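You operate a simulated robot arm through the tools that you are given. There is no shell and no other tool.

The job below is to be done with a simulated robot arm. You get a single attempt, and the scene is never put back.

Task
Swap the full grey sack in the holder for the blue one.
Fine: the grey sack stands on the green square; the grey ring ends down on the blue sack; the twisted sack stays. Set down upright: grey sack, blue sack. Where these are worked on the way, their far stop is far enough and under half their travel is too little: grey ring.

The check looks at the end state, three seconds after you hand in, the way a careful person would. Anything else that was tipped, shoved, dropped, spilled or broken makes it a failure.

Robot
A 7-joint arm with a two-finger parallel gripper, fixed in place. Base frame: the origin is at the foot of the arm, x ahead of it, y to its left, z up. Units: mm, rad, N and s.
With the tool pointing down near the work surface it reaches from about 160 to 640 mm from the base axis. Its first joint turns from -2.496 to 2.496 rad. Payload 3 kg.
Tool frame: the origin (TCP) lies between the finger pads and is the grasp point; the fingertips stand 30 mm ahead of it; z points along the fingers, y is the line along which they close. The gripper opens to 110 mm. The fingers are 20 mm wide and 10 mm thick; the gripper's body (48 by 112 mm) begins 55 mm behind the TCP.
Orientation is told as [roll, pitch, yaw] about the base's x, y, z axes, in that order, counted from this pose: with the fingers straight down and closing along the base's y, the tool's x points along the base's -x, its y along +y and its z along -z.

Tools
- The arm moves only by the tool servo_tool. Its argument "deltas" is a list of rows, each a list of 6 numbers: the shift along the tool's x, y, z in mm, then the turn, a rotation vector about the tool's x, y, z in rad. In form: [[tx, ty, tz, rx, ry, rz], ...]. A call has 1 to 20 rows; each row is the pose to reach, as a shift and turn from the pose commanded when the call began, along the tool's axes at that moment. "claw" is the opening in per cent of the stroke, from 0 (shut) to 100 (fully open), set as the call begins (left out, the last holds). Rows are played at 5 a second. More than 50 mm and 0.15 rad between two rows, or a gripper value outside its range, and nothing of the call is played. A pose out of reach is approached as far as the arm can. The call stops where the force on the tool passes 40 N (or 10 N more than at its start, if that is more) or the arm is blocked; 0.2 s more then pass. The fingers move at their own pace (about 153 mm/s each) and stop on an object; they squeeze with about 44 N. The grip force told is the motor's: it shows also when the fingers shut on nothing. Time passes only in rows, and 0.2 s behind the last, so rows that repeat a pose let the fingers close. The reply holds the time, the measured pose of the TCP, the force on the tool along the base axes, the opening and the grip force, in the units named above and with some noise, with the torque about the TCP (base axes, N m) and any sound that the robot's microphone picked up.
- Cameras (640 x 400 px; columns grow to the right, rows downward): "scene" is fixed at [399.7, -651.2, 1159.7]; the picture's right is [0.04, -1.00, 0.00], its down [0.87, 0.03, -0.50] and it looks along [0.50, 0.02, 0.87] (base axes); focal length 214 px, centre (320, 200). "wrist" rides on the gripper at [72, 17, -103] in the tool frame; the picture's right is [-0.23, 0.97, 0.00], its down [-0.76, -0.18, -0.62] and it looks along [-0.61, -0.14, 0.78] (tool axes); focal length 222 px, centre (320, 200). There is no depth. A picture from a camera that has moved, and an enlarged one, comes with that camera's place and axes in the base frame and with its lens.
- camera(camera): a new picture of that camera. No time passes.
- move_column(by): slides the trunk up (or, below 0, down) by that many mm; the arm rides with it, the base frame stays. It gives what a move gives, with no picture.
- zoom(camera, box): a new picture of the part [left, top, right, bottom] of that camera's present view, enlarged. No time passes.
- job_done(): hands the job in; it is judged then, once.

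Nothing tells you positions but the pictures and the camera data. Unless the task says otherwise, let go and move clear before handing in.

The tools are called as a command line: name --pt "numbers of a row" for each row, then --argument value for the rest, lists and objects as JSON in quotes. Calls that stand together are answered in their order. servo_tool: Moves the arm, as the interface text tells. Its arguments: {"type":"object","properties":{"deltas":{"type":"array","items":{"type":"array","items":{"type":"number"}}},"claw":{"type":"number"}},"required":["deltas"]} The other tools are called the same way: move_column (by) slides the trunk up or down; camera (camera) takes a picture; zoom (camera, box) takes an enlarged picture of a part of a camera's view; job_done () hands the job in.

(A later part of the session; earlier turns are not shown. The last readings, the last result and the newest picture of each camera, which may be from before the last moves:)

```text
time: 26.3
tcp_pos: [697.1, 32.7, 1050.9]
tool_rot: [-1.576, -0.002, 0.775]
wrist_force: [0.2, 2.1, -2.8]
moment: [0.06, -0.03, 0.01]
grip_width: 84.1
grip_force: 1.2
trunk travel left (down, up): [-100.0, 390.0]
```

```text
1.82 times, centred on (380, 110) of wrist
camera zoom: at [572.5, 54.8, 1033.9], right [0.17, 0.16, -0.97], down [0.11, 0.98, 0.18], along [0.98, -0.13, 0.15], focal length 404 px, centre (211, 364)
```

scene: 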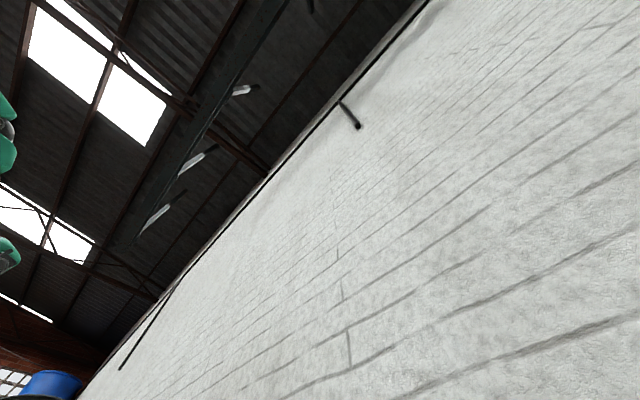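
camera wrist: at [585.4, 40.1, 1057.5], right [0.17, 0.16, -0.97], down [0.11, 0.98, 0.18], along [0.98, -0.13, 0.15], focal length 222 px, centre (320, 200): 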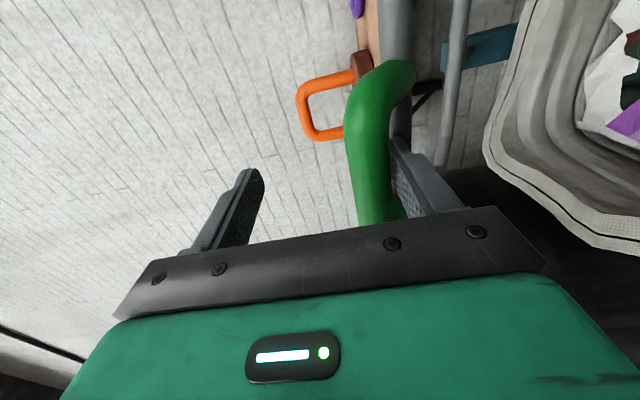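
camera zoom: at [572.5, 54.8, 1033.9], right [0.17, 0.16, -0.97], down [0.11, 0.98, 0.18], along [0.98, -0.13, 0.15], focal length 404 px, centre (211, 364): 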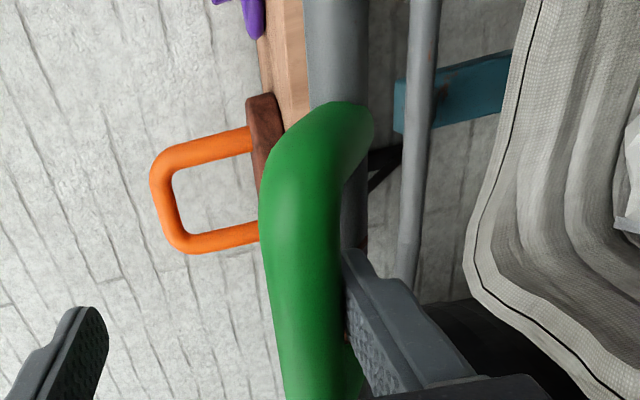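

The ring drops under gravity, so it has to be swung past vertical to its far stop, which needs more reach at a higher trunk position. I will first lower it gently back down along the arc and withdraw.

servo_tool --pt "0 15 -8 0 0 0" --pt "0 30 -15 0 0 0" --pt "0 44 -20 0 0 0" --pt "0 58 -25.6 0 0 0" --pt "0 73 -29.5 0 0 0" --pt "0 88 -33 0 0 0" --pt "0 103 -35.5 0 0 0" --pt "0 118 -37.7 0 0 0" --pt "0 128 -38.5 0 0 0" --pt "0 138 -39 0 0 0" --pt "0 149 -39 0 0 0" --pt "0 160 -39 0 0 0" --pt "0 160 -39 0 0 0"

zoom --camera "wrist" --box '[200, 0, 440, 220]'

```text
time: 29.1
tcp_pos: [668.5, 59.5, 892.3]
tool_rot: [-1.575, -0.003, 0.775]
wrist_force: [-0.2, -1.1, -0.7]
moment: [-0.01, -0.01, 0.01]
grip_width: 82.6
grip_force: 0.0
trunk travel left (down, up): [-100.0, 390.0]
```

```text
1.82 times, centred on (320, 110) of wrist
camera zoom: at [544.4, 83.4, 874.0], right [0.17, 0.16, -0.97], down [0.11, 0.98, 0.17], along [0.98, -0.13, 0.15], focal length 404 px, centre (320, 364)
```

zoom: 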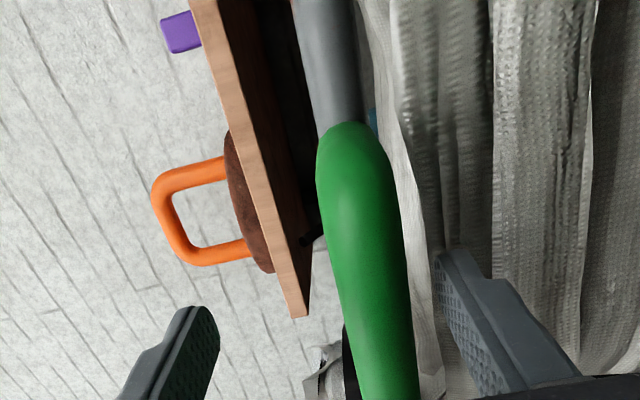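

The ring is back down and the fingers are clear of it. I will withdraw and then raise the trunk.

servo_tool --pt "0 0 -30 0 0 0" --pt "0 0 -60 0 0 0" --pt "0 0 -95 0 0 0" --pt "0 0 -95 0 0 0"

move_column --by 300

camera --camera "wrist"

```text
time: 30.1
tcp_pos: [603.5, 125.9, 893.6]
tool_rot: [-1.576, 0.0, 0.775]
wrist_force: [-0.4, 0.3, -0.5]
moment: [-0.02, 0.02, -0.01]
grip_width: 82.3
grip_force: 0.0
trunk travel left (down, up): [-100.0, 390.0]
```

```text
time: 33.1
tcp_pos: [603.3, 126.2, 1194.8]
tool_rot: [-1.576, -0.002, 0.775]
wrist_force: [0.2, -0.4, 0.4]
moment: [0.02, 0.02, -0.02]
grip_width: 82.3
grip_force: 0.1
trunk travel left (down, up): [-400.0, 90.0]
```

```text
taken
camera wrist: at [478.5, 149.3, 1175.7], right [0.17, 0.16, -0.97], down [0.11, 0.98, 0.18], along [0.98, -0.13, 0.15], focal length 222 px, centre (320, 200)
```

wrist: 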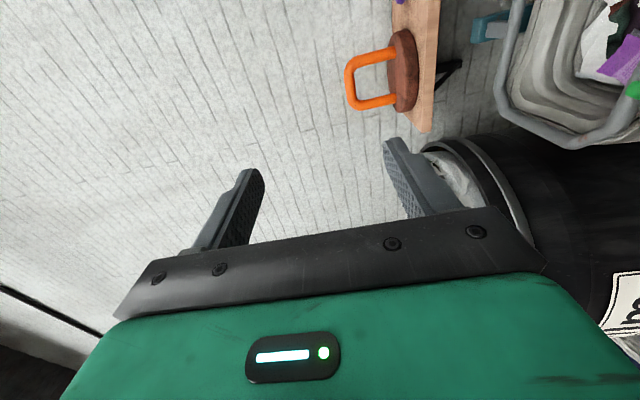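

The trunk is now high. With the ring down, the space where the crossbar will pass is free, so I will test whether the arm can reach the past-vertical position with the tool yawed more outward.

servo_tool --pt "1 2 35 0 -0.05 0" --pt "2 4 70 0 -0.1 0" --pt "3 6 105 0 -0.15 0" --pt "4 8 140 0 -0.2 0" --pt "5 10 175 0 -0.25 0" --pt "6 12 210 0 -0.3 0" --pt "7 14 245 0 -0.35 0" --pt "8 15 280 0 -0.4 0" --pt "9 16 315 0 -0.45 0" --pt "10 17 350 0 -0.5 0" --pt "11 18 385 0 -0.517 0" --pt "11 19 419 0 -0.517 0" --pt "11 19 419 0 -0.517 0"

camera --camera "wrist"

```text
time: 35.9
tcp_pos: [889.5, -181.2, 1175.6]
tool_rot: [-1.577, 0.002, 1.292]
wrist_force: [0.5, -1.1, -0.3]
moment: [0.0, 0.0, 0.05]
grip_width: 82.7
grip_force: 0.1
trunk travel left (down, up): [-400.0, 90.0]
```

```text
taken
camera wrist: at [768.8, -222.2, 1157.7], right [0.07, 0.22, -0.97], down [-0.39, 0.9, 0.17], along [0.92, 0.37, 0.14], focal length 222 px, centre (320, 200)
```

wrist: 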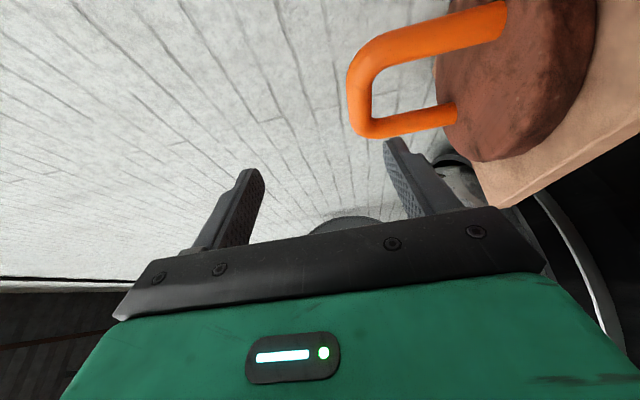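

The arm reaches the past-vertical position comfortably from this trunk height. I will go back and come down in front of the handle with this yaw.

servo_tool --pt "-20.7 0 -36.5 0 0 0" --pt "-41.5 0 -73 0 0 0" --pt "-62.2 0 -109.5 0 0 0" --pt "-83 0 -146 0 0 0" --pt "-103.7 0 -182.4 0 0 0" --pt "-124.4 0 -219 0 0 0" --pt "-145.2 0 -255.4 0 0 0" --pt "-166 0 -292 0 0 0" --pt "-186.7 0 -328.4 0 0 0" --pt "-207.4 0 -365 0 0 0" --pt "-207.4 43 -365 0 0 0" --pt "-207.4 86 -365 0 0 0" --pt "-207.4 129 -365 0 0 0" --pt "-207.4 172 -365 0 0 0" --pt "-207.4 215 -365 0 0 0" --pt "-207.4 258 -365 0 0 0" --pt "-207.4 304 -365 0 0 0" --pt "-207.4 304 -365 0 0 0" --claw 50

camera --camera "wrist"

zoom --camera "wrist" --box '[200, 0, 440, 220]'

```text
time: 39.7
tcp_pos: [595.5, 117.3, 870.0]
tool_rot: [-1.576, 0.003, 1.292]
wrist_force: [0.3, 0.4, -0.2]
moment: [0.01, -0.02, -0.04]
grip_width: 55.2
grip_force: 0.1
trunk travel left (down, up): [-400.0, 90.0]
```

```text
taken
camera wrist: at [475.6, 76.9, 852.8], right [0.07, 0.22, -0.97], down [-0.39, 0.9, 0.17], along [0.92, 0.37, 0.14], focal length 222 px, centre (320, 200)
```

wrist: 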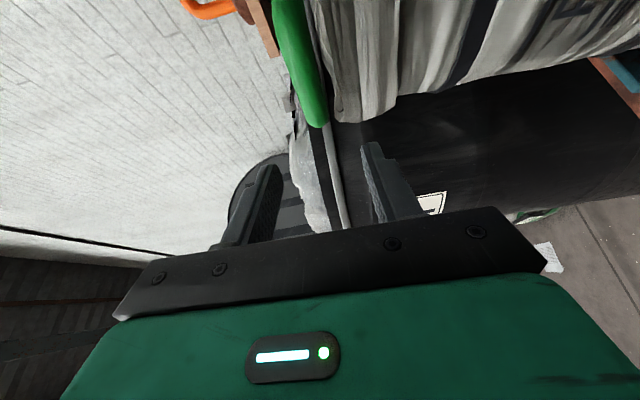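

```text
1.82 times, centred on (320, 110) of wrist
camera zoom: at [475.6, 76.9, 852.8], right [0.07, 0.22, -0.97], down [-0.39, 0.9, 0.17], along [0.92, 0.37, 0.14], focal length 404 px, centre (320, 364)
```

zoom: 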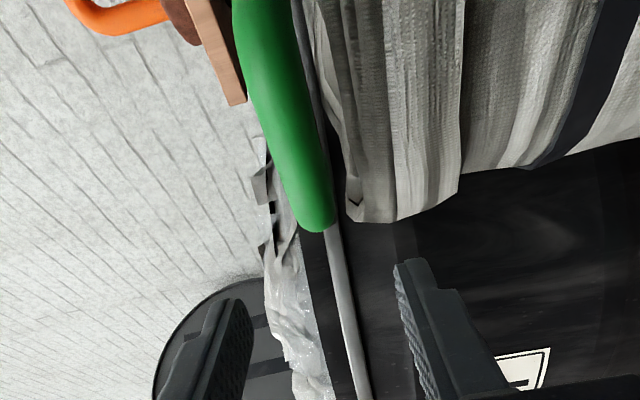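

The handle is straight ahead at the right height. I will advance and close on the crossbar.

servo_tool --pt "14 0 25 0 0 0" --pt "28 0 50 0 0 0" --pt "42.6 0 76 0 0 0" --pt "42.6 0 76 0 0 0"

servo_tool --pt "0 0 0 0 0 0" --pt "0 0 0 0 0 0" --pt "0 0 0 0 0 0" --claw 0

camera --camera "wrist"

zoom --camera "wrist" --box '[200, 0, 440, 220]'

```text
time: 40.7
tcp_pos: [658.3, 56.2, 870.8]
tool_rot: [-1.575, 0.001, 1.292]
wrist_force: [0.6, 0.1, 0.2]
moment: [0.0, 0.0, -0.01]
grip_width: 54.9
grip_force: 0.0
trunk travel left (down, up): [-400.0, 90.0]
```

```text
time: 41.5
tcp_pos: [657.7, 56.0, 872.7]
tool_rot: [-1.578, 0.002, 1.292]
wrist_force: [7.6, -0.9, 18.5]
moment: [-0.29, -0.17, 0.12]
grip_width: 21.9
grip_force: 44.8
trunk travel left (down, up): [-400.0, 90.0]
```

```text
taken
camera wrist: at [537.8, 14.5, 854.5], right [0.07, 0.22, -0.97], down [-0.39, 0.9, 0.17], along [0.92, 0.37, 0.15], focal length 222 px, centre (320, 200)
```

wrist: 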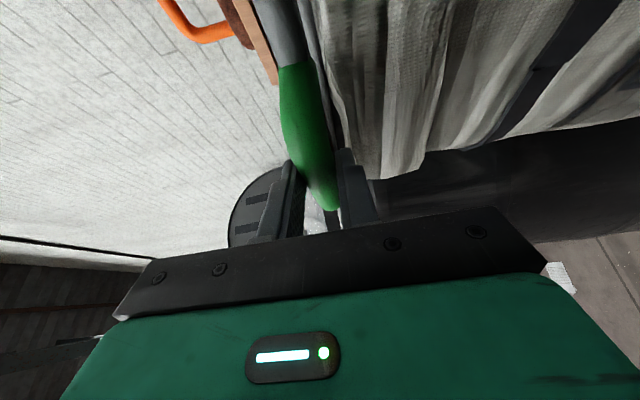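

```text
1.82 times, centred on (320, 110) of wrist
camera zoom: at [537.8, 14.5, 854.5], right [0.07, 0.22, -0.97], down [-0.39, 0.9, 0.17], along [0.92, 0.37, 0.15], focal length 404 px, centre (320, 364)
```

zoom: 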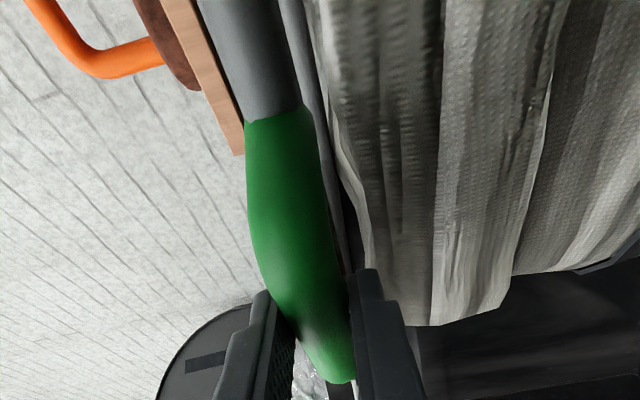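

The crossbar is gripped. I will swing the ring up along the arc in stages, watching the forces to refine the hinge estimate.

servo_tool --pt "0.2 -15 0.3 0 0 0" --pt "0.75 -30.3 1.3 0 0 0" --pt "1.7 -45.4 3 0 0 0" --pt "3 -60.4 5.3 0 0 0" --pt "4.7 -75.2 8.2 0 0 0" --pt "6.8 -89.8 11.8 0 0 0" --pt "6.8 -89.8 11.8 0 0 0"

```text
time: 43.1
tcp_pos: [667.5, 46.1, 960.0]
tool_rot: [-1.576, 0.002, 1.292]
wrist_force: [7.7, 12.8, -2.6]
moment: [0.11, 0.04, 0.22]
grip_width: 21.5
grip_force: 45.5
trunk travel left (down, up): [-400.0, 90.0]
```

The force is low. I will continue up the arc.

servo_tool --pt "2.4 -14.4 4.2 0 0 0" --pt "5.2 -28.6 9 0 0 0" --pt "8.3 -42.5 14.5 0 0 0" --pt "11.7 -55.9 20.5 0 0 0" --pt "15.5 -69 27 0 0 0" --pt "19.6 -81.8 34.2 0 0 0" --pt "19.6 -81.8 34.2 0 0 0"

camera --camera "wrist"

zoom --camera "wrist" --box '[200, 0, 440, 220]'

```text
time: 44.7
tcp_pos: [694.6, 17.0, 1043.9]
tool_rot: [-1.575, 0.001, 1.29]
wrist_force: [0.5, 7.5, 1.3]
moment: [-0.18, -0.04, -0.38]
grip_width: 21.5
grip_force: 44.9
trunk travel left (down, up): [-400.0, 90.0]
```

```text
taken
camera wrist: at [574.5, -23.3, 1025.7], right [0.07, 0.21, -0.97], down [-0.39, 0.9, 0.17], along [0.92, 0.37, 0.14], focal length 222 px, centre (320, 200)
```

wrist: 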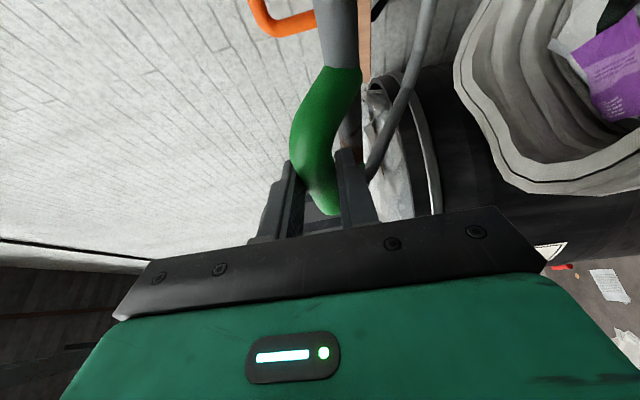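

```text
1.82 times, centred on (320, 110) of wrist
camera zoom: at [574.5, -23.3, 1025.7], right [0.07, 0.21, -0.97], down [-0.39, 0.9, 0.17], along [0.92, 0.37, 0.14], focal length 404 px, centre (320, 364)
```

zoom: 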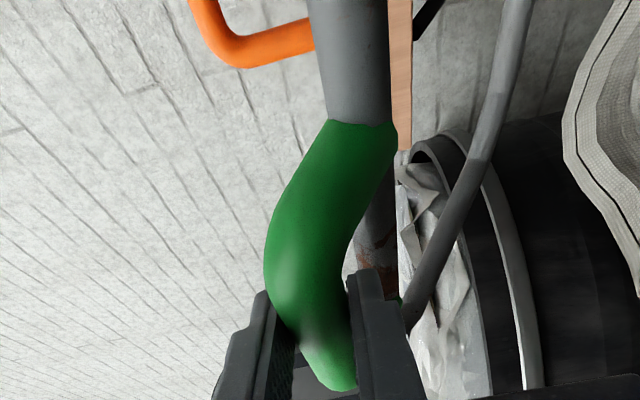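

The swing is smooth so far. I will continue with the next part of the arc.

servo_tool --pt "4.4 -12.3 7.7 0 0 0" --pt "9.2 -24.2 16 0 0 0" --pt "14.2 -35.6 24.7 0 0 0" --pt "19.5 -46.5 33.9 0 0 0" --pt "25 -56.8 43.6 0 0 0" --pt "30.8 -66.5 53.7 0 0 0" --pt "30.8 -66.5 53.7 0 0 0"

zoom --camera "wrist" --box '[200, 0, 440, 220]'

```text
time: 46.3
tcp_pos: [736.8, -24.3, 1110.1]
tool_rot: [-1.575, 0.004, 1.292]
wrist_force: [6.5, 12.5, 0.2]
moment: [0.07, -0.01, 1.36]
grip_width: 21.7
grip_force: 44.7
trunk travel left (down, up): [-400.0, 90.0]
```

```text
1.82 times, centred on (320, 110) of wrist
camera zoom: at [616.6, -65.8, 1092.4], right [0.07, 0.21, -0.97], down [-0.39, 0.9, 0.17], along [0.92, 0.37, 0.14], focal length 404 px, centre (320, 364)
```

zoom: 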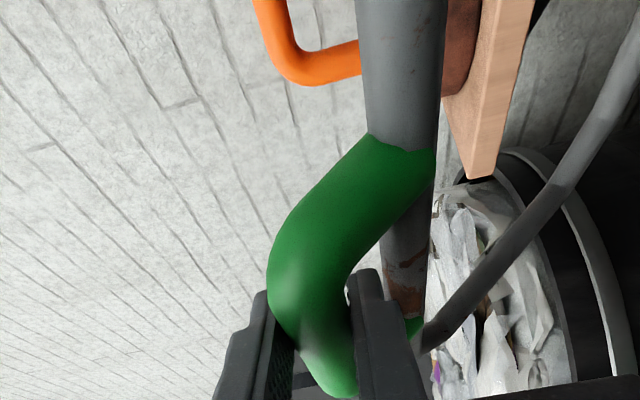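

The load is still light. I will keep going toward vertical.

servo_tool --pt "6.1 -9.2 10.6 0 0 0" --pt "12.3 -17.7 21.4 0 0 0" --pt "18.8 -25.6 32.7 0 0 0" --pt "25.4 -32.8 44.3 0 0 0" --pt "32.3 -39.4 56.2 0 0 0" --pt "39.2 -45.2 68.3 0 0 0" --pt "39.2 -45.2 68.3 0 0 0"

zoom --camera "wrist" --box '[200, 0, 440, 220]'

```text
time: 48.0
tcp_pos: [791.8, -79.7, 1160.2]
tool_rot: [-1.584, 0.002, 1.298]
wrist_force: [-3.7, 0.1, 6.1]
moment: [-0.37, -0.26, 0.36]
grip_width: 21.9
grip_force: 45.0
trunk travel left (down, up): [-400.0, 90.0]
stopped in row 7: the force on the tool passed its limit at 41 N (the readings are from after the stop); the commanded pose is now the measured one
```

```text
1.82 times, centred on (320, 110) of wrist
camera zoom: at [671.7, -121.7, 1141.3], right [0.07, 0.21, -0.97], down [-0.4, 0.9, 0.17], along [0.92, 0.37, 0.15], focal length 404 px, centre (320, 364)
```

zoom: 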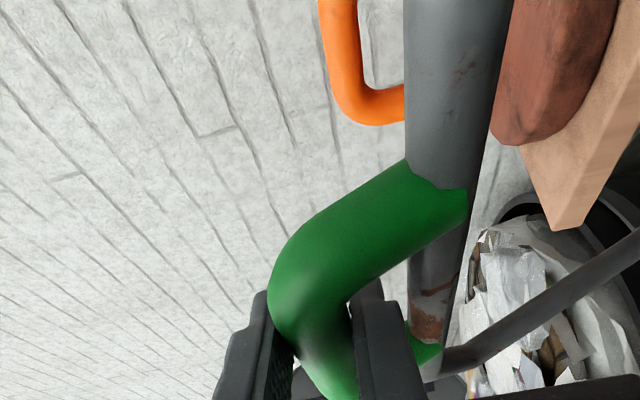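

The force spiked briefly at the end and is small now. I will look at the fingertip area before going on.

zoom --camera "wrist" --box '[280, 110, 400, 220]'

camera --camera "wrist"

```text
3.64 times, centred on (340, 165) of wrist
camera zoom: at [671.7, -121.7, 1141.3], right [0.07, 0.21, -0.97], down [-0.4, 0.9, 0.17], along [0.92, 0.37, 0.15], focal length 808 px, centre (247, 327)
```

zoom: 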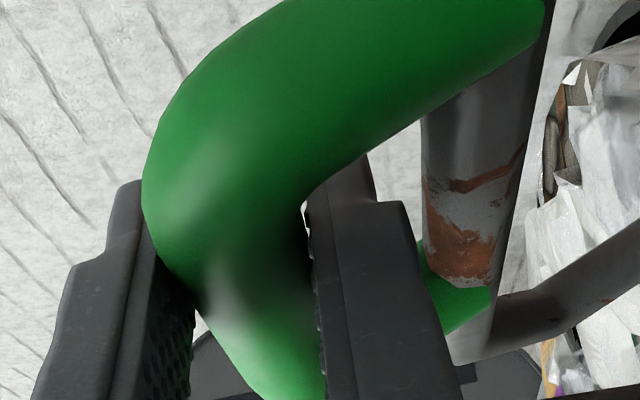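

```text
taken
camera wrist: at [671.7, -121.7, 1141.3], right [0.07, 0.21, -0.97], down [-0.4, 0.9, 0.17], along [0.92, 0.37, 0.15], focal length 222 px, centre (320, 200)
```

wrist: 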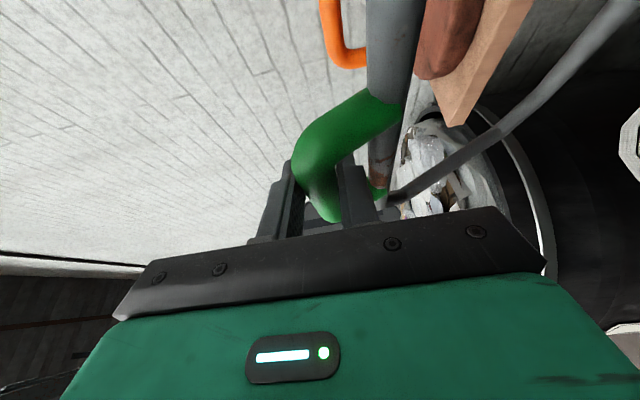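

I see no clear fingertip contact, so I will go on in smaller steps along the flat top of the arc.

servo_tool --pt "5 -1.5 8.7 0 0 0" --pt "10 -3 17.3 0 0 0" --pt "16 -6 27.8 0 0 0" --pt "16 -6 27.8 0 0 0"

zoom --camera "wrist" --box '[200, 0, 440, 220]'

```text
time: 48.8
tcp_pos: [809.8, -99.0, 1171.2]
tool_rot: [-1.592, 0.001, 1.299]
wrist_force: [-7.4, -1.0, 12.9]
moment: [-0.63, 0.01, -0.55]
grip_width: 21.9
grip_force: 44.9
trunk travel left (down, up): [-400.0, 90.0]
stopped in row 3: the force on the tool passed its limit at 43 N (the readings are from after the stop); the commanded pose is now the measured one
```

```text
1.82 times, centred on (320, 110) of wrist
camera zoom: at [691.2, -141.1, 1151.3], right [0.08, 0.21, -0.97], down [-0.4, 0.9, 0.16], along [0.91, 0.38, 0.16], focal length 404 px, centre (320, 364)
```

zoom: 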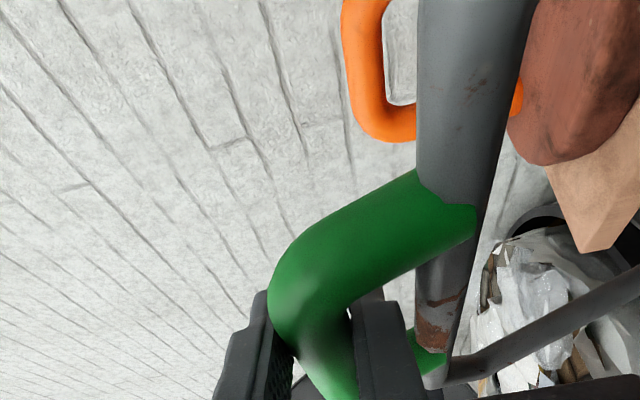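

Refitting the circle to the measured points gives a hinge near N 756, z 867 and a radius of about 319, so my path was a few millimetres low. I will continue with the corrected arc.

servo_tool --pt "3 -3 5.2 0 0 0" --pt "6 -5 10.4 0 0 0" --pt "9.5 -7 16.5 0 0 0" --pt "12.5 -9 21.7 0 0 0" --pt "12.5 -9 21.7 0 0 0"

zoom --camera "wrist" --box '[200, 0, 440, 220]'

```text
time: 50.0
tcp_pos: [828.0, -115.8, 1178.8]
tool_rot: [-1.59, 0.0, 1.299]
wrist_force: [-7.1, 1.0, 18.3]
moment: [-0.34, 0.17, 0.57]
grip_width: 21.6
grip_force: 44.6
trunk travel left (down, up): [-400.0, 90.0]
```

```text
1.82 times, centred on (320, 110) of wrist
camera zoom: at [708.7, -158.7, 1159.4], right [0.08, 0.21, -0.97], down [-0.4, 0.9, 0.17], along [0.91, 0.38, 0.16], focal length 404 px, centre (320, 364)
```

zoom: 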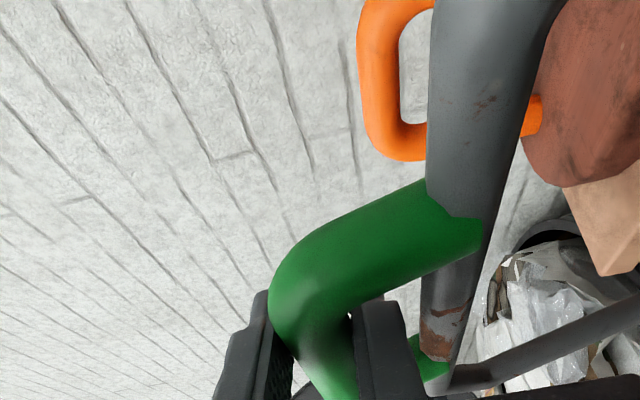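

The tool is still being pushed up slightly, so I will add a little height as I continue.

servo_tool --pt "3 -4 5 0 0 0" --pt "6 -6 10.4 0 0 0" --pt "9 -8 15.6 0 0 0" --pt "12 -9 20.8 0 0 0" --pt "15 -10 26 0 0 0" --pt "15 -10 26 0 0 0"

zoom --camera "wrist" --box '[200, 0, 440, 220]'

```text
time: 51.4
tcp_pos: [849.9, -138.6, 1185.8]
tool_rot: [-1.584, 0.0, 1.298]
wrist_force: [-4.4, -4.6, -13.1]
moment: [-0.2, 0.42, 0.54]
grip_width: 21.7
grip_force: 45.4
trunk travel left (down, up): [-400.0, 90.0]
```

```text
1.82 times, centred on (320, 110) of wrist
camera zoom: at [731.3, -181.4, 1167.3], right [0.07, 0.21, -0.97], down [-0.4, 0.9, 0.17], along [0.91, 0.37, 0.15], focal length 404 px, centre (320, 364)
```

zoom: 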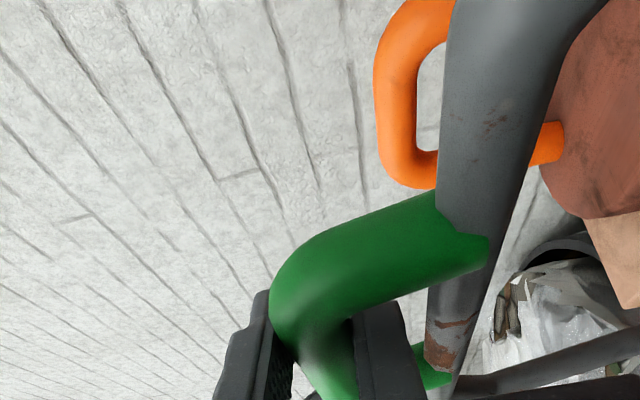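

The ring is now close to vertical with the arc nearly flat. I will push on past vertical in small steps.

servo_tool --pt "5 0 8.7 0 0 0" --pt "10 -0.8 17.3 0 0 0" --pt "15 -1.3 26 0 0 0" --pt "20 -1.6 34.7 0 0 0" --pt "20 -1.6 34.7 0 0 0"

zoom --camera "wrist" --box '[200, 0, 440, 220]'

```text
time: 52.6
tcp_pos: [879.0, -166.2, 1189.8]
tool_rot: [-1.59, 0.0, 1.299]
wrist_force: [-5.3, -5.4, 6.4]
moment: [-0.29, 0.19, -0.1]
grip_width: 21.7
grip_force: 45.1
trunk travel left (down, up): [-400.0, 90.0]
```

```text
1.82 times, centred on (320, 110) of wrist
camera zoom: at [759.1, -208.8, 1171.1], right [0.08, 0.21, -0.97], down [-0.4, 0.9, 0.17], along [0.91, 0.38, 0.16], focal length 404 px, centre (320, 364)
```

zoom: 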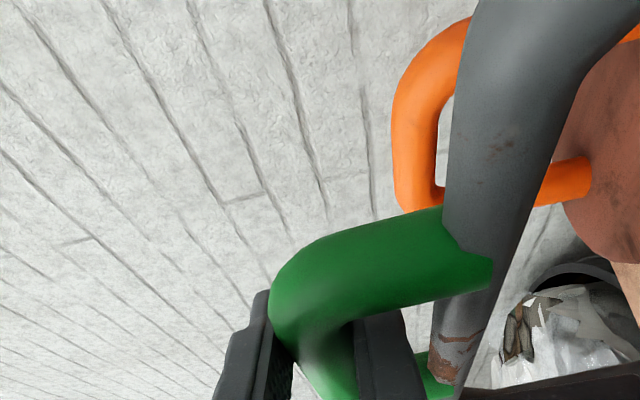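

The orange handle on the shelf triangulates to about N 920, well behind the ring. I will push on past vertical.

servo_tool --pt "4 -0.5 7 0 0 0" --pt "8 -0.5 14 0 0 0" --pt "12 0 20.8 0 0 0" --pt "15 0.5 26 0 0 0" --pt "15 0.5 26 0 0 0"

zoom --camera "wrist" --box '[200, 0, 440, 220]'

```text
time: 53.8
tcp_pos: [900.2, -187.5, 1191.4]
tool_rot: [-1.591, 0.002, 1.3]
wrist_force: [-0.9, -1.4, 10.7]
moment: [-0.21, 0.22, 0.84]
grip_width: 21.7
grip_force: 44.8
trunk travel left (down, up): [-400.0, 90.0]
```

```text
1.82 times, centred on (320, 110) of wrist
camera zoom: at [780.2, -230.0, 1171.3], right [0.08, 0.21, -0.97], down [-0.4, 0.9, 0.17], along [0.91, 0.38, 0.16], focal length 404 px, centre (320, 364)
```

zoom: 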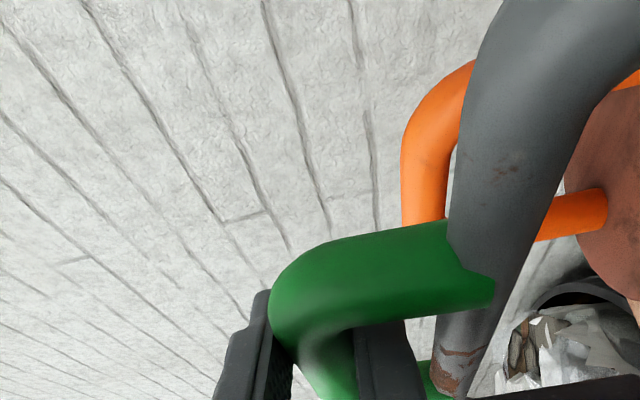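

The crossbar is now a few degrees past vertical. I will continue a little further toward the stop.

servo_tool --pt "4 -0.3 7 0 0 0" --pt "8 0 14 0 0 0" --pt "12 0.5 20.8 0 0 0" --pt "16 1.5 27.8 0 0 0" --pt "16 1.5 27.8 0 0 0"

zoom --camera "wrist" --box '[200, 0, 440, 220]'

```text
time: 55.0
tcp_pos: [922.9, -206.6, 1188.1]
tool_rot: [-1.588, 0.0, 1.304]
wrist_force: [-31.1, 23.3, -7.4]
moment: [-0.31, 0.28, -0.02]
grip_width: 21.5
grip_force: 45.2
trunk travel left (down, up): [-400.0, 90.0]
```

```text
1.82 times, centred on (320, 110) of wrist
camera zoom: at [802.2, -249.2, 1170.3], right [0.08, 0.21, -0.97], down [-0.4, 0.9, 0.17], along [0.91, 0.38, 0.15], focal length 404 px, centre (320, 364)
```

zoom: 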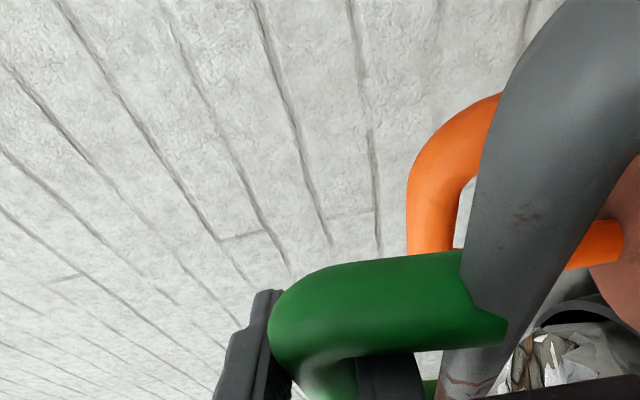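

A firm resistance of about 38 N shows that the ring has reached its far stop, at about 100°. I will ease off and open the claw slightly so that the ring rests there.

servo_tool --pt "-1.5 0 -2.6 0 0 0" --pt "-2 0 -3.5 0 0 0"

servo_tool --pt "0 0 0 0 0 0" --pt "0 0 0 0 0 0" --pt "0 0 0 0 0 0" --claw 25

zoom --camera "wrist" --box '[200, 0, 440, 220]'

```text
time: 55.6
tcp_pos: [920.8, -205.0, 1189.3]
tool_rot: [-1.591, 0.003, 1.298]
wrist_force: [14.0, 11.3, 9.3]
moment: [-0.44, 0.29, -0.45]
grip_width: 21.6
grip_force: 45.4
trunk travel left (down, up): [-400.0, 90.0]
```

```text
time: 56.4
tcp_pos: [919.9, -207.8, 1188.1]
tool_rot: [-1.589, -0.001, 1.3]
wrist_force: [7.0, 9.9, 7.1]
moment: [0.24, 0.0, -0.19]
grip_width: 24.9
grip_force: 0.1
trunk travel left (down, up): [-400.0, 90.0]
```

```text
1.82 times, centred on (320, 110) of wrist
camera zoom: at [800.3, -248.5, 1168.9], right [0.08, 0.21, -0.97], down [-0.4, 0.9, 0.17], along [0.91, 0.38, 0.15], focal length 404 px, centre (320, 364)
```

zoom: 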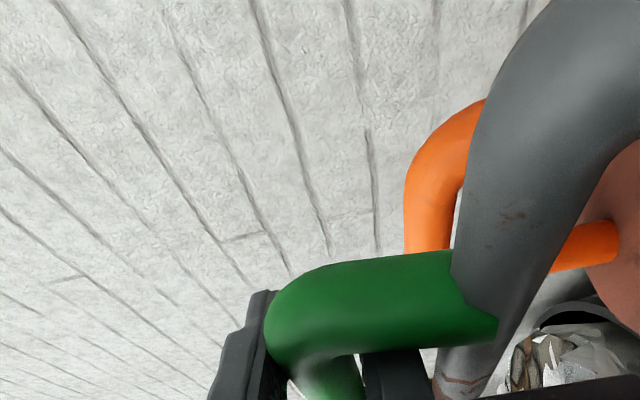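

The grip is loose now. I will lift a touch to free the lower finger and pull straight back, checking that the ring stays.

servo_tool --pt "0 -1 0 0 0 0" --pt "0 -1 -6 0 0 0" --pt "0 -1 -12 0 0 0" --pt "0 -1 -20 0 0 0" --pt "0 -1 -20 0 0 0"

zoom --camera "wrist" --box '[200, 0, 440, 220]'

```text
time: 57.6
tcp_pos: [900.8, -201.6, 1189.4]
tool_rot: [-1.589, 0.001, 1.3]
wrist_force: [11.0, 12.4, 1.5]
moment: [0.35, -0.3, 0.04]
grip_width: 26.7
grip_force: 0.1
trunk travel left (down, up): [-400.0, 90.0]
```

```text
1.82 times, centred on (320, 110) of wrist
camera zoom: at [782.2, -243.6, 1170.3], right [0.08, 0.21, -0.97], down [-0.4, 0.9, 0.17], along [0.91, 0.38, 0.15], focal length 404 px, centre (320, 364)
```

zoom: 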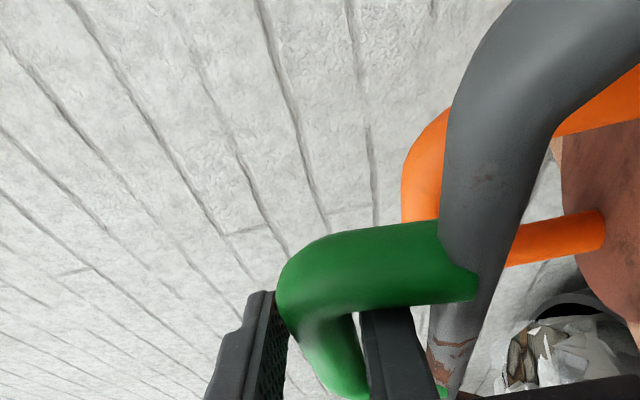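

The sideways force shows a finger touching the handle's left leg. I will shift right a little and withdraw squarely out of the U.

servo_tool --pt "-5.2 0 3 0 0 0" --pt "-10.4 0 6 0 0 0" --pt "-10.4 0 6 0 0 0"

zoom --camera "wrist" --box '[200, 0, 440, 220]'

```text
time: 58.4
tcp_pos: [907.8, -194.6, 1189.9]
tool_rot: [-1.586, 0.001, 1.3]
wrist_force: [-1.3, 0.0, -0.2]
moment: [0.01, 0.03, -0.03]
grip_width: 27.5
grip_force: 0.0
trunk travel left (down, up): [-400.0, 90.0]
```

```text
1.82 times, centred on (320, 110) of wrist
camera zoom: at [789.0, -237.1, 1169.8], right [0.08, 0.21, -0.97], down [-0.4, 0.9, 0.17], along [0.91, 0.37, 0.15], focal length 404 px, centre (320, 364)
```

zoom: 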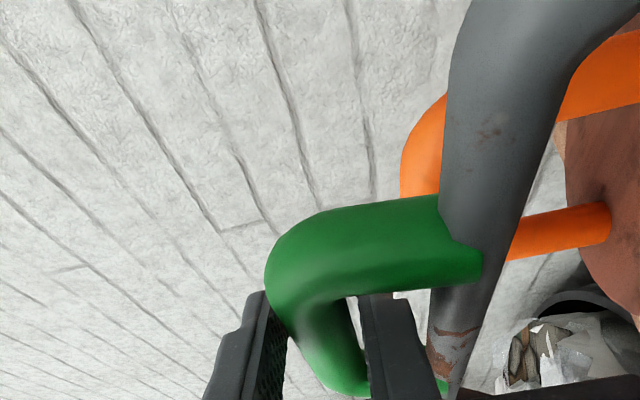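

The contact forces are gone. I will withdraw squarely now.

servo_tool --pt "-5 0 -8.7 0 0 0" --pt "-10 0 -17.3 0 0 0" --pt "-15 0 -26 0 0 0" --pt "-20 0 -34.7 0 0 0" --pt "-20 0 -34.7 0 0 0"

zoom --camera "wrist" --box '[200, 0, 440, 220]'

```text
time: 59.6
tcp_pos: [879.5, -165.8, 1189.6]
tool_rot: [-1.587, 0.0, 1.299]
wrist_force: [-1.2, 0.3, 0.3]
moment: [0.03, 0.03, -0.01]
grip_width: 27.4
grip_force: 0.1
trunk travel left (down, up): [-400.0, 90.0]
```

```text
1.82 times, centred on (320, 110) of wrist
camera zoom: at [760.8, -207.7, 1169.9], right [0.08, 0.21, -0.97], down [-0.4, 0.9, 0.17], along [0.91, 0.38, 0.15], focal length 404 px, centre (320, 364)
```

zoom: 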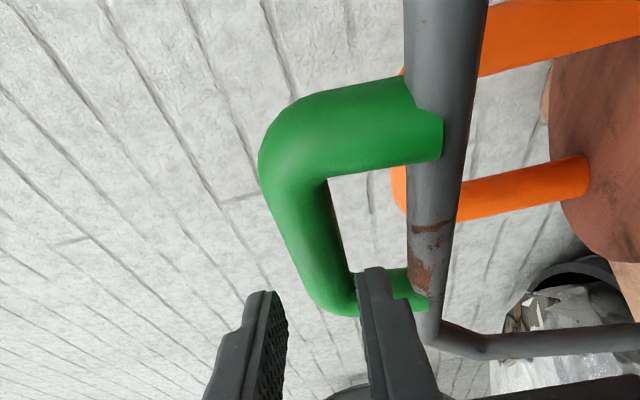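

The ring stands open by itself and the fingers are out. I will retreat and then turn the tool to point down for a look at the open grey sack.

servo_tool --pt "-20 0 -34.7 0 0 0" --pt "-40 0 -69.4 0 0 0" --pt "-60 0 -104 0 0 0" --pt "-80 0 -138.8 0 0 0" --pt "-100 0 -173.4 0 0 0" --pt "-120 0 -208 0 0 0" --pt "-140 0 -242.8 0 0 0" --pt "-160 0 -277.5 0 0 0" --pt "-160 0 -277.5 0 0.13 0" --pt "-160 0 -277.5 0 0.26 0" --pt "-160 0 -277.5 0 0.39 0" --pt "-160 0 -277.5 0 0.527 0" --pt "-160 0 -277.5 0 0.527 0" --claw 60

camera --camera "wrist"

```text
time: 62.4
tcp_pos: [656.4, 61.8, 1184.5]
tool_rot: [-1.586, -0.007, 0.771]
wrist_force: [0.9, 0.6, -0.4]
moment: [-0.04, 0.03, 0.0]
grip_width: 66.3
grip_force: 0.1
trunk travel left (down, up): [-400.0, 90.0]
```

```text
taken
camera wrist: at [531.6, 86.2, 1165.1], right [0.18, 0.15, -0.97], down [0.11, 0.98, 0.17], along [0.98, -0.14, 0.16], focal length 222 px, centre (320, 200)
```

wrist: 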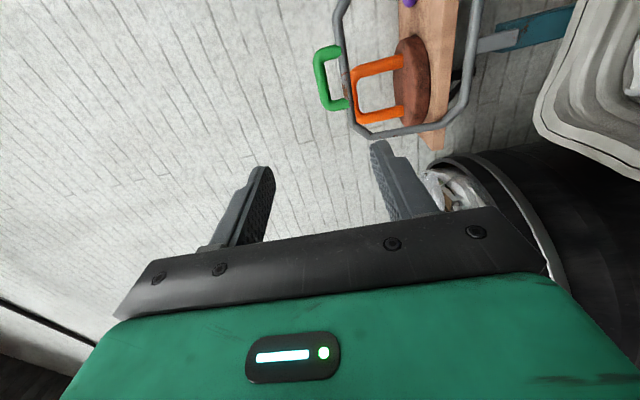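

The ring is standing open on its stop. I will now turn the tool to point straight down, fingers closing into and out of the table, and look at the grey sack's mouth.

servo_tool --pt "0 0 0 -0.142 0 0" --pt "0 0 0 -0.284 0 0" --pt "0 0 0 -0.426 0 0" --pt "0 0 0 -0.568 0 0" --pt "0 0 0 -0.71 0 0" --pt "0 0 0 -0.852 0 0" --pt "0 0 0 -0.994 0 0" --pt "0 0 0 -1.136 0 0" --pt "0 0 0 -1.278 0 0" --pt "0 0 0 -1.42 0 0" --pt "0 0 0 -1.555 0 0" --pt "0 0 0 -1.586 0 0" --pt "0 0 0 -1.586 0 0"

camera --camera "wrist"

```text
time: 65.2
tcp_pos: [657.3, 62.6, 1184.5]
tool_rot: [0.002, -0.009, 0.775]
wrist_force: [0.3, -0.8, 0.3]
moment: [-0.05, -0.01, 0.04]
grip_width: 66.0
grip_force: 0.1
trunk travel left (down, up): [-400.0, 90.0]
```

```text
taken
camera wrist: at [592.0, 23.1, 1286.2], right [-0.52, 0.86, 0.0], down [0.67, 0.4, 0.63], along [0.54, 0.33, -0.78], focal length 222 px, centre (320, 200)
```

wrist: 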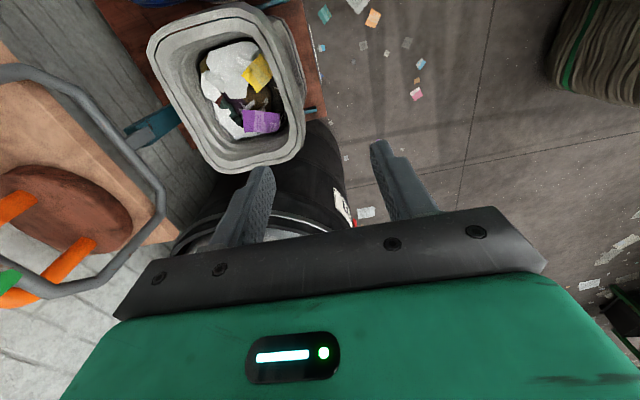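

The open mouth of the grey sack is clearly visible. I will zoom in on the rim to measure it.

zoom --camera "wrist" --box '[120, 0, 340, 180]'

```text
2.22 times, centred on (230, 90) of wrist
camera zoom: at [592.0, 23.1, 1286.2], right [-0.52, 0.86, 0.0], down [0.67, 0.4, 0.63], along [0.54, 0.33, -0.78], focal length 494 px, centre (520, 444)
```

zoom: 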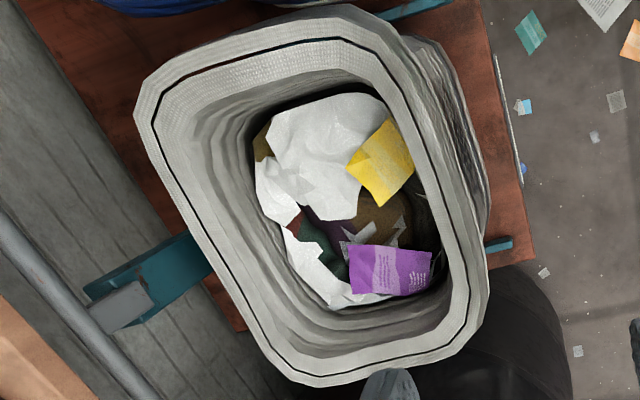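

The grey rim measures about 210 by 257 mm, with its near edge at about N 465. Before planning the carry, I will look from above at the blue sack, the green square and the robot's own base.

servo_tool --pt "40 12 0 0 0 0" --pt "80 24 0 0 0 0" --pt "120 36 0 0 0 0" --pt "160 48 0 0 0 0" --pt "200 60 0 0 0 0" --pt "240 72 0 0 0 0" --pt "275 83 0 0 0 0" --pt "275 83 0 0 0 0"

camera --camera "wrist"

```text
time: 67.0
tcp_pos: [399.5, -70.2, 1181.0]
tool_rot: [0.001, -0.009, 0.773]
wrist_force: [-0.3, 1.2, -0.7]
moment: [-0.02, -0.04, -0.01]
grip_width: 66.1
grip_force: 0.2
trunk travel left (down, up): [-400.0, 90.0]
```

```text
taken
camera wrist: at [334.6, -108.5, 1283.0], right [-0.52, 0.86, 0.0], down [0.66, 0.4, 0.63], along [0.54, 0.33, -0.78], focal length 222 px, centre (320, 200)
```

wrist: 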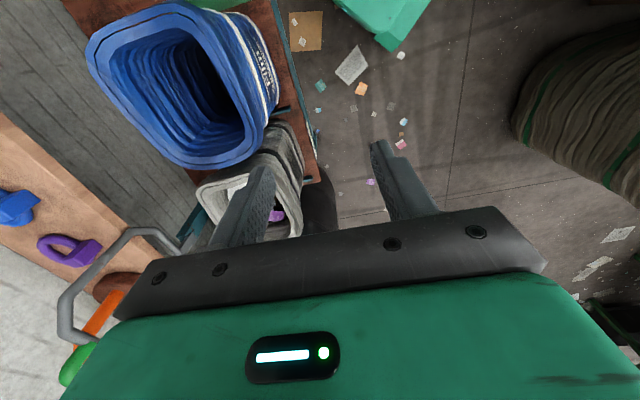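

I will move further left to see the green square and the base.

servo_tool --pt "40 0 0 0 0 0" --pt "80 0 0 0 0 0" --pt "120 0 0 0 0 0" --pt "160 0 0 0 0 0" --pt "200 0 0 0 0 0" --pt "240 0 0 0 0 0" --pt "240 0 0 0 0 0"

camera --camera "wrist"

zoom --camera "wrist" --box '[100, 0, 340, 150]'

```text
time: 68.6
tcp_pos: [230.1, -239.1, 1179.9]
tool_rot: [0.001, -0.009, 0.773]
wrist_force: [-0.7, -0.3, 0.9]
moment: [0.01, 0.01, -0.05]
grip_width: 66.0
grip_force: 0.1
trunk travel left (down, up): [-400.0, 90.0]
```

```text
taken
camera wrist: at [164.4, -277.7, 1282.9], right [-0.52, 0.86, 0.0], down [0.67, 0.4, 0.63], along [0.54, 0.33, -0.78], focal length 222 px, centre (320, 200)
```

wrist: 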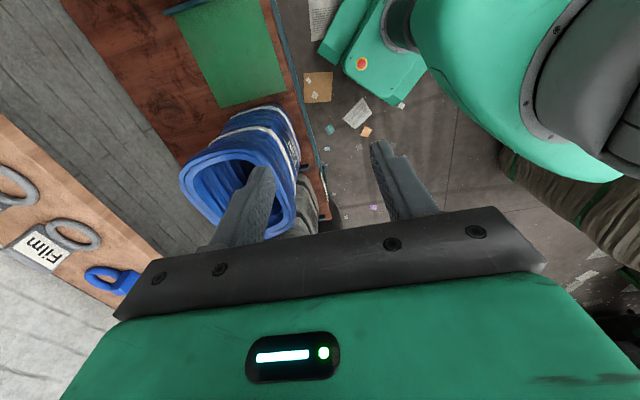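

```text
2.67 times, centred on (220, 75) of wrist
camera zoom: at [164.4, -277.7, 1282.9], right [-0.52, 0.86, 0.0], down [0.67, 0.4, 0.63], along [0.54, 0.33, -0.78], focal length 592 px, centre (587, 533)
```

zoom: 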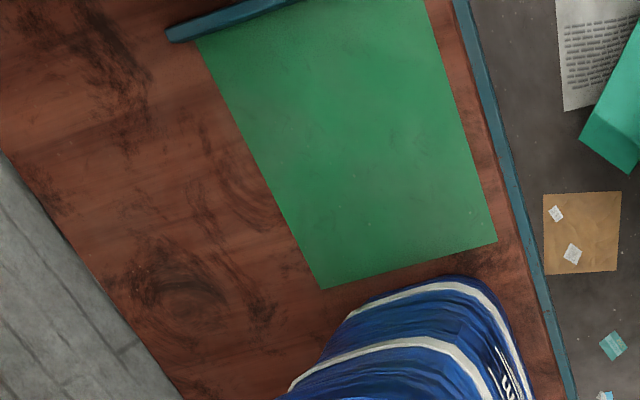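

The base platform is low, at about z 250, so it is no obstacle. The green square spans about N 469–716 and T -186 to 78. I will now move over the near wall of the grey sack for the grasp.

servo_tool --pt "-40 0 13.8 0 0 0" --pt "-80 0 27.7 0 0 0" --pt "-121 0 41.5 0 0 0" --pt "-161 0 55.4 0 0 0" --pt "-202 0 69 0 0 0" --pt "-242 0 83 0 0 0" --pt "-282 0 97 0 0 0" --pt "-323 0 111 0 0 0" --pt "-363 0 124.6 0 0 0" --pt "-403 0 138 0 0 0" --pt "-444 0 152 0 0 0" --pt "-484 0 166 0 0 0" --pt "-524.5 0 180 0 0 0" --pt "-524.5 -36 180 0 0 0" --pt "-524.5 -72 180 0 0 0" --pt "-524.5 -108 180 0 0 0" --pt "-524.5 -143 180 0 0 0" --pt "-524.5 -143 180 0 0 0" --claw 70

camera --camera "wrist"

```text
time: 72.4
tcp_pos: [706.1, 28.9, 1003.7]
tool_rot: [0.001, -0.007, 0.774]
wrist_force: [1.0, -1.2, -0.7]
moment: [0.0, -0.02, -0.01]
grip_width: 76.9
grip_force: 0.1
trunk travel left (down, up): [-400.0, 90.0]
```

```text
taken
camera wrist: at [642.1, -10.9, 1106.2], right [-0.52, 0.86, 0.0], down [0.67, 0.4, 0.63], along [0.54, 0.33, -0.78], focal length 222 px, centre (320, 200)
```

wrist: 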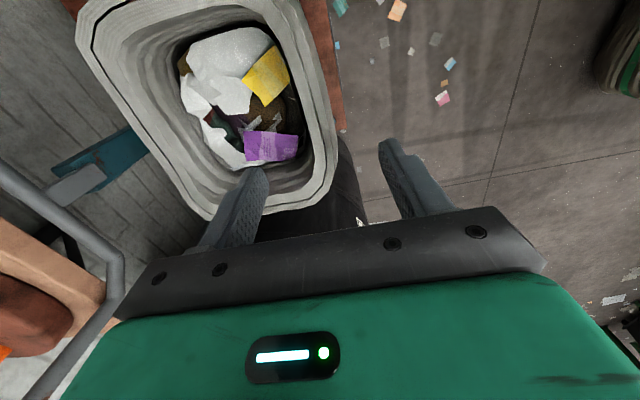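

I am above the near wall. I will zoom to check the rim's height and thickness against the previous view.

zoom --camera "wrist" --box '[60, 0, 380, 200]'

zoom --camera "wrist" --box '[240, 20, 360, 100]'

```text
2.00 times, centred on (220, 100) of wrist
camera zoom: at [642.1, -10.9, 1106.2], right [-0.52, 0.86, 0.0], down [0.67, 0.4, 0.63], along [0.54, 0.33, -0.78], focal length 444 px, centre (520, 400)
```

zoom: 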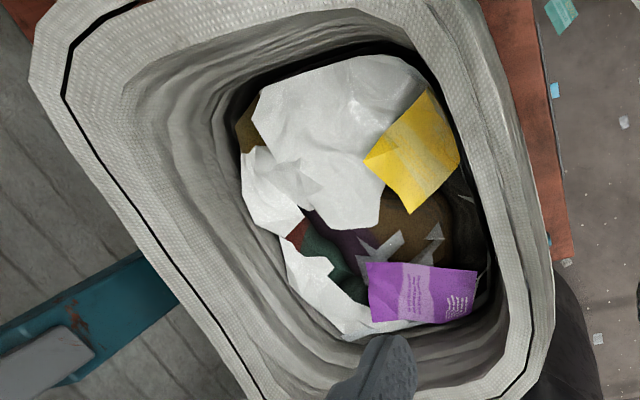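

```text
5.00 times, centred on (300, 60) of wrist
camera zoom: at [642.1, -10.9, 1106.2], right [-0.52, 0.86, 0.0], down [0.67, 0.4, 0.63], along [0.54, 0.33, -0.78], focal length 1111 px, centre (420, 900)
```

zoom: 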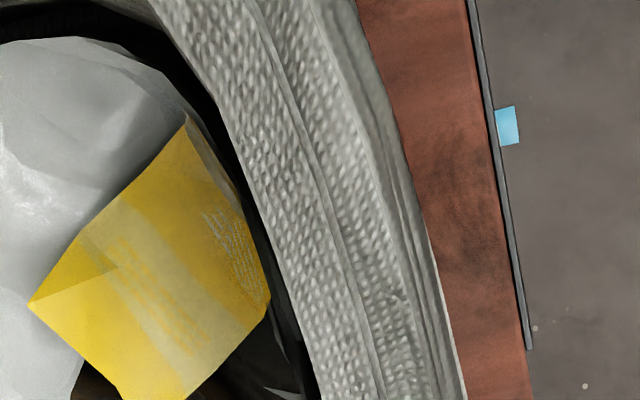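

The near wall is roughly 25 mm thick around N 481, with its top at about z 864. I will descend with the fingers straddling it.

servo_tool --pt "0 -10 30 0.03 0 0" --pt "1 -10 60 0.06 0 0" --pt "2 -10 85 0.06 0 0" --pt "2 -10 110 0.06 0 0" --pt "2 -10 130 0.06 0 0" --pt "2 -10 145 0.06 0 0" --pt "2 -10 158 0.06 0 0" --pt "2 -10 158 0.06 0 0"

camera --camera "wrist"

zoom --camera "wrist" --box '[200, 80, 440, 240]'

```text
time: 74.2
tcp_pos: [713.4, 19.7, 845.9]
tool_rot: [-0.058, -0.009, 0.774]
wrist_force: [0.9, -0.3, -0.8]
moment: [0.0, 0.0, -0.05]
grip_width: 76.9
grip_force: 0.1
trunk travel left (down, up): [-400.0, 90.0]
```

```text
taken
camera wrist: at [643.6, -15.8, 946.9], right [-0.52, 0.86, -0.06], down [0.64, 0.43, 0.64], along [0.57, 0.29, -0.77], focal length 222 px, centre (320, 200)
```

wrist: 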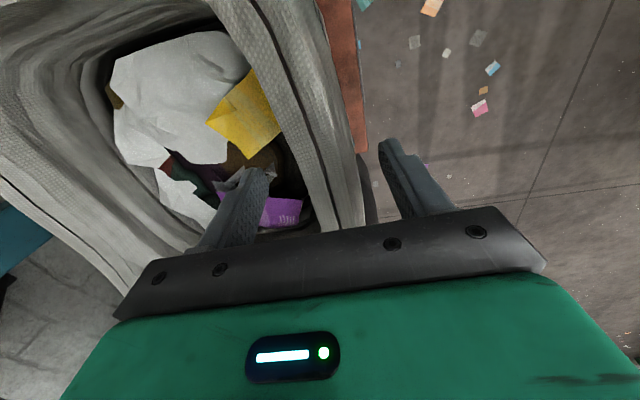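

```text
2.50 times, centred on (320, 160) of wrist
camera zoom: at [643.6, -15.8, 946.9], right [-0.52, 0.86, -0.06], down [0.64, 0.43, 0.64], along [0.57, 0.29, -0.77], focal length 555 px, centre (320, 300)
```

zoom: 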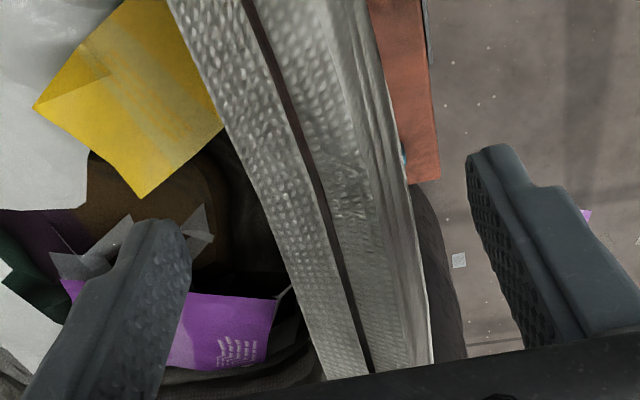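

The wall is between the fingers with no contact. I will close on it.

servo_tool --pt "0 0 0 0 0 0" --pt "0 0 0 0 0 0" --pt "0 0 0 0 0 0" --pt "0 0 0 0 0 0" --claw 0

zoom --camera "wrist" --box '[200, 80, 440, 240]'

```text
time: 75.2
tcp_pos: [712.6, 19.0, 845.9]
tool_rot: [-0.059, -0.009, 0.774]
wrist_force: [3.7, -0.7, 3.5]
moment: [-1.06, -0.41, 0.61]
grip_width: 15.3
grip_force: 43.9
trunk travel left (down, up): [-400.0, 90.0]
```

```text
2.50 times, centred on (320, 160) of wrist
camera zoom: at [643.8, -15.8, 947.1], right [-0.52, 0.85, -0.06], down [0.64, 0.43, 0.64], along [0.57, 0.29, -0.77], focal length 555 px, centre (320, 300)
```

zoom: 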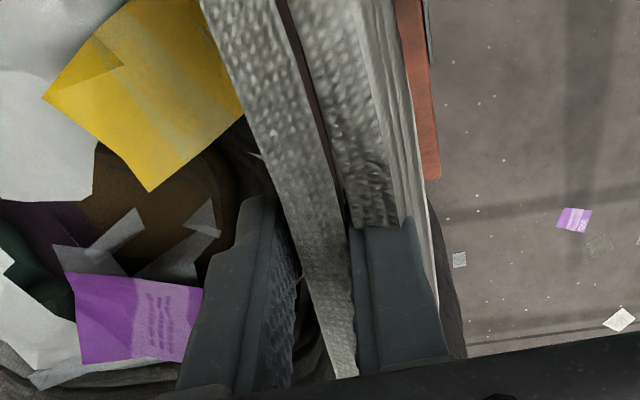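

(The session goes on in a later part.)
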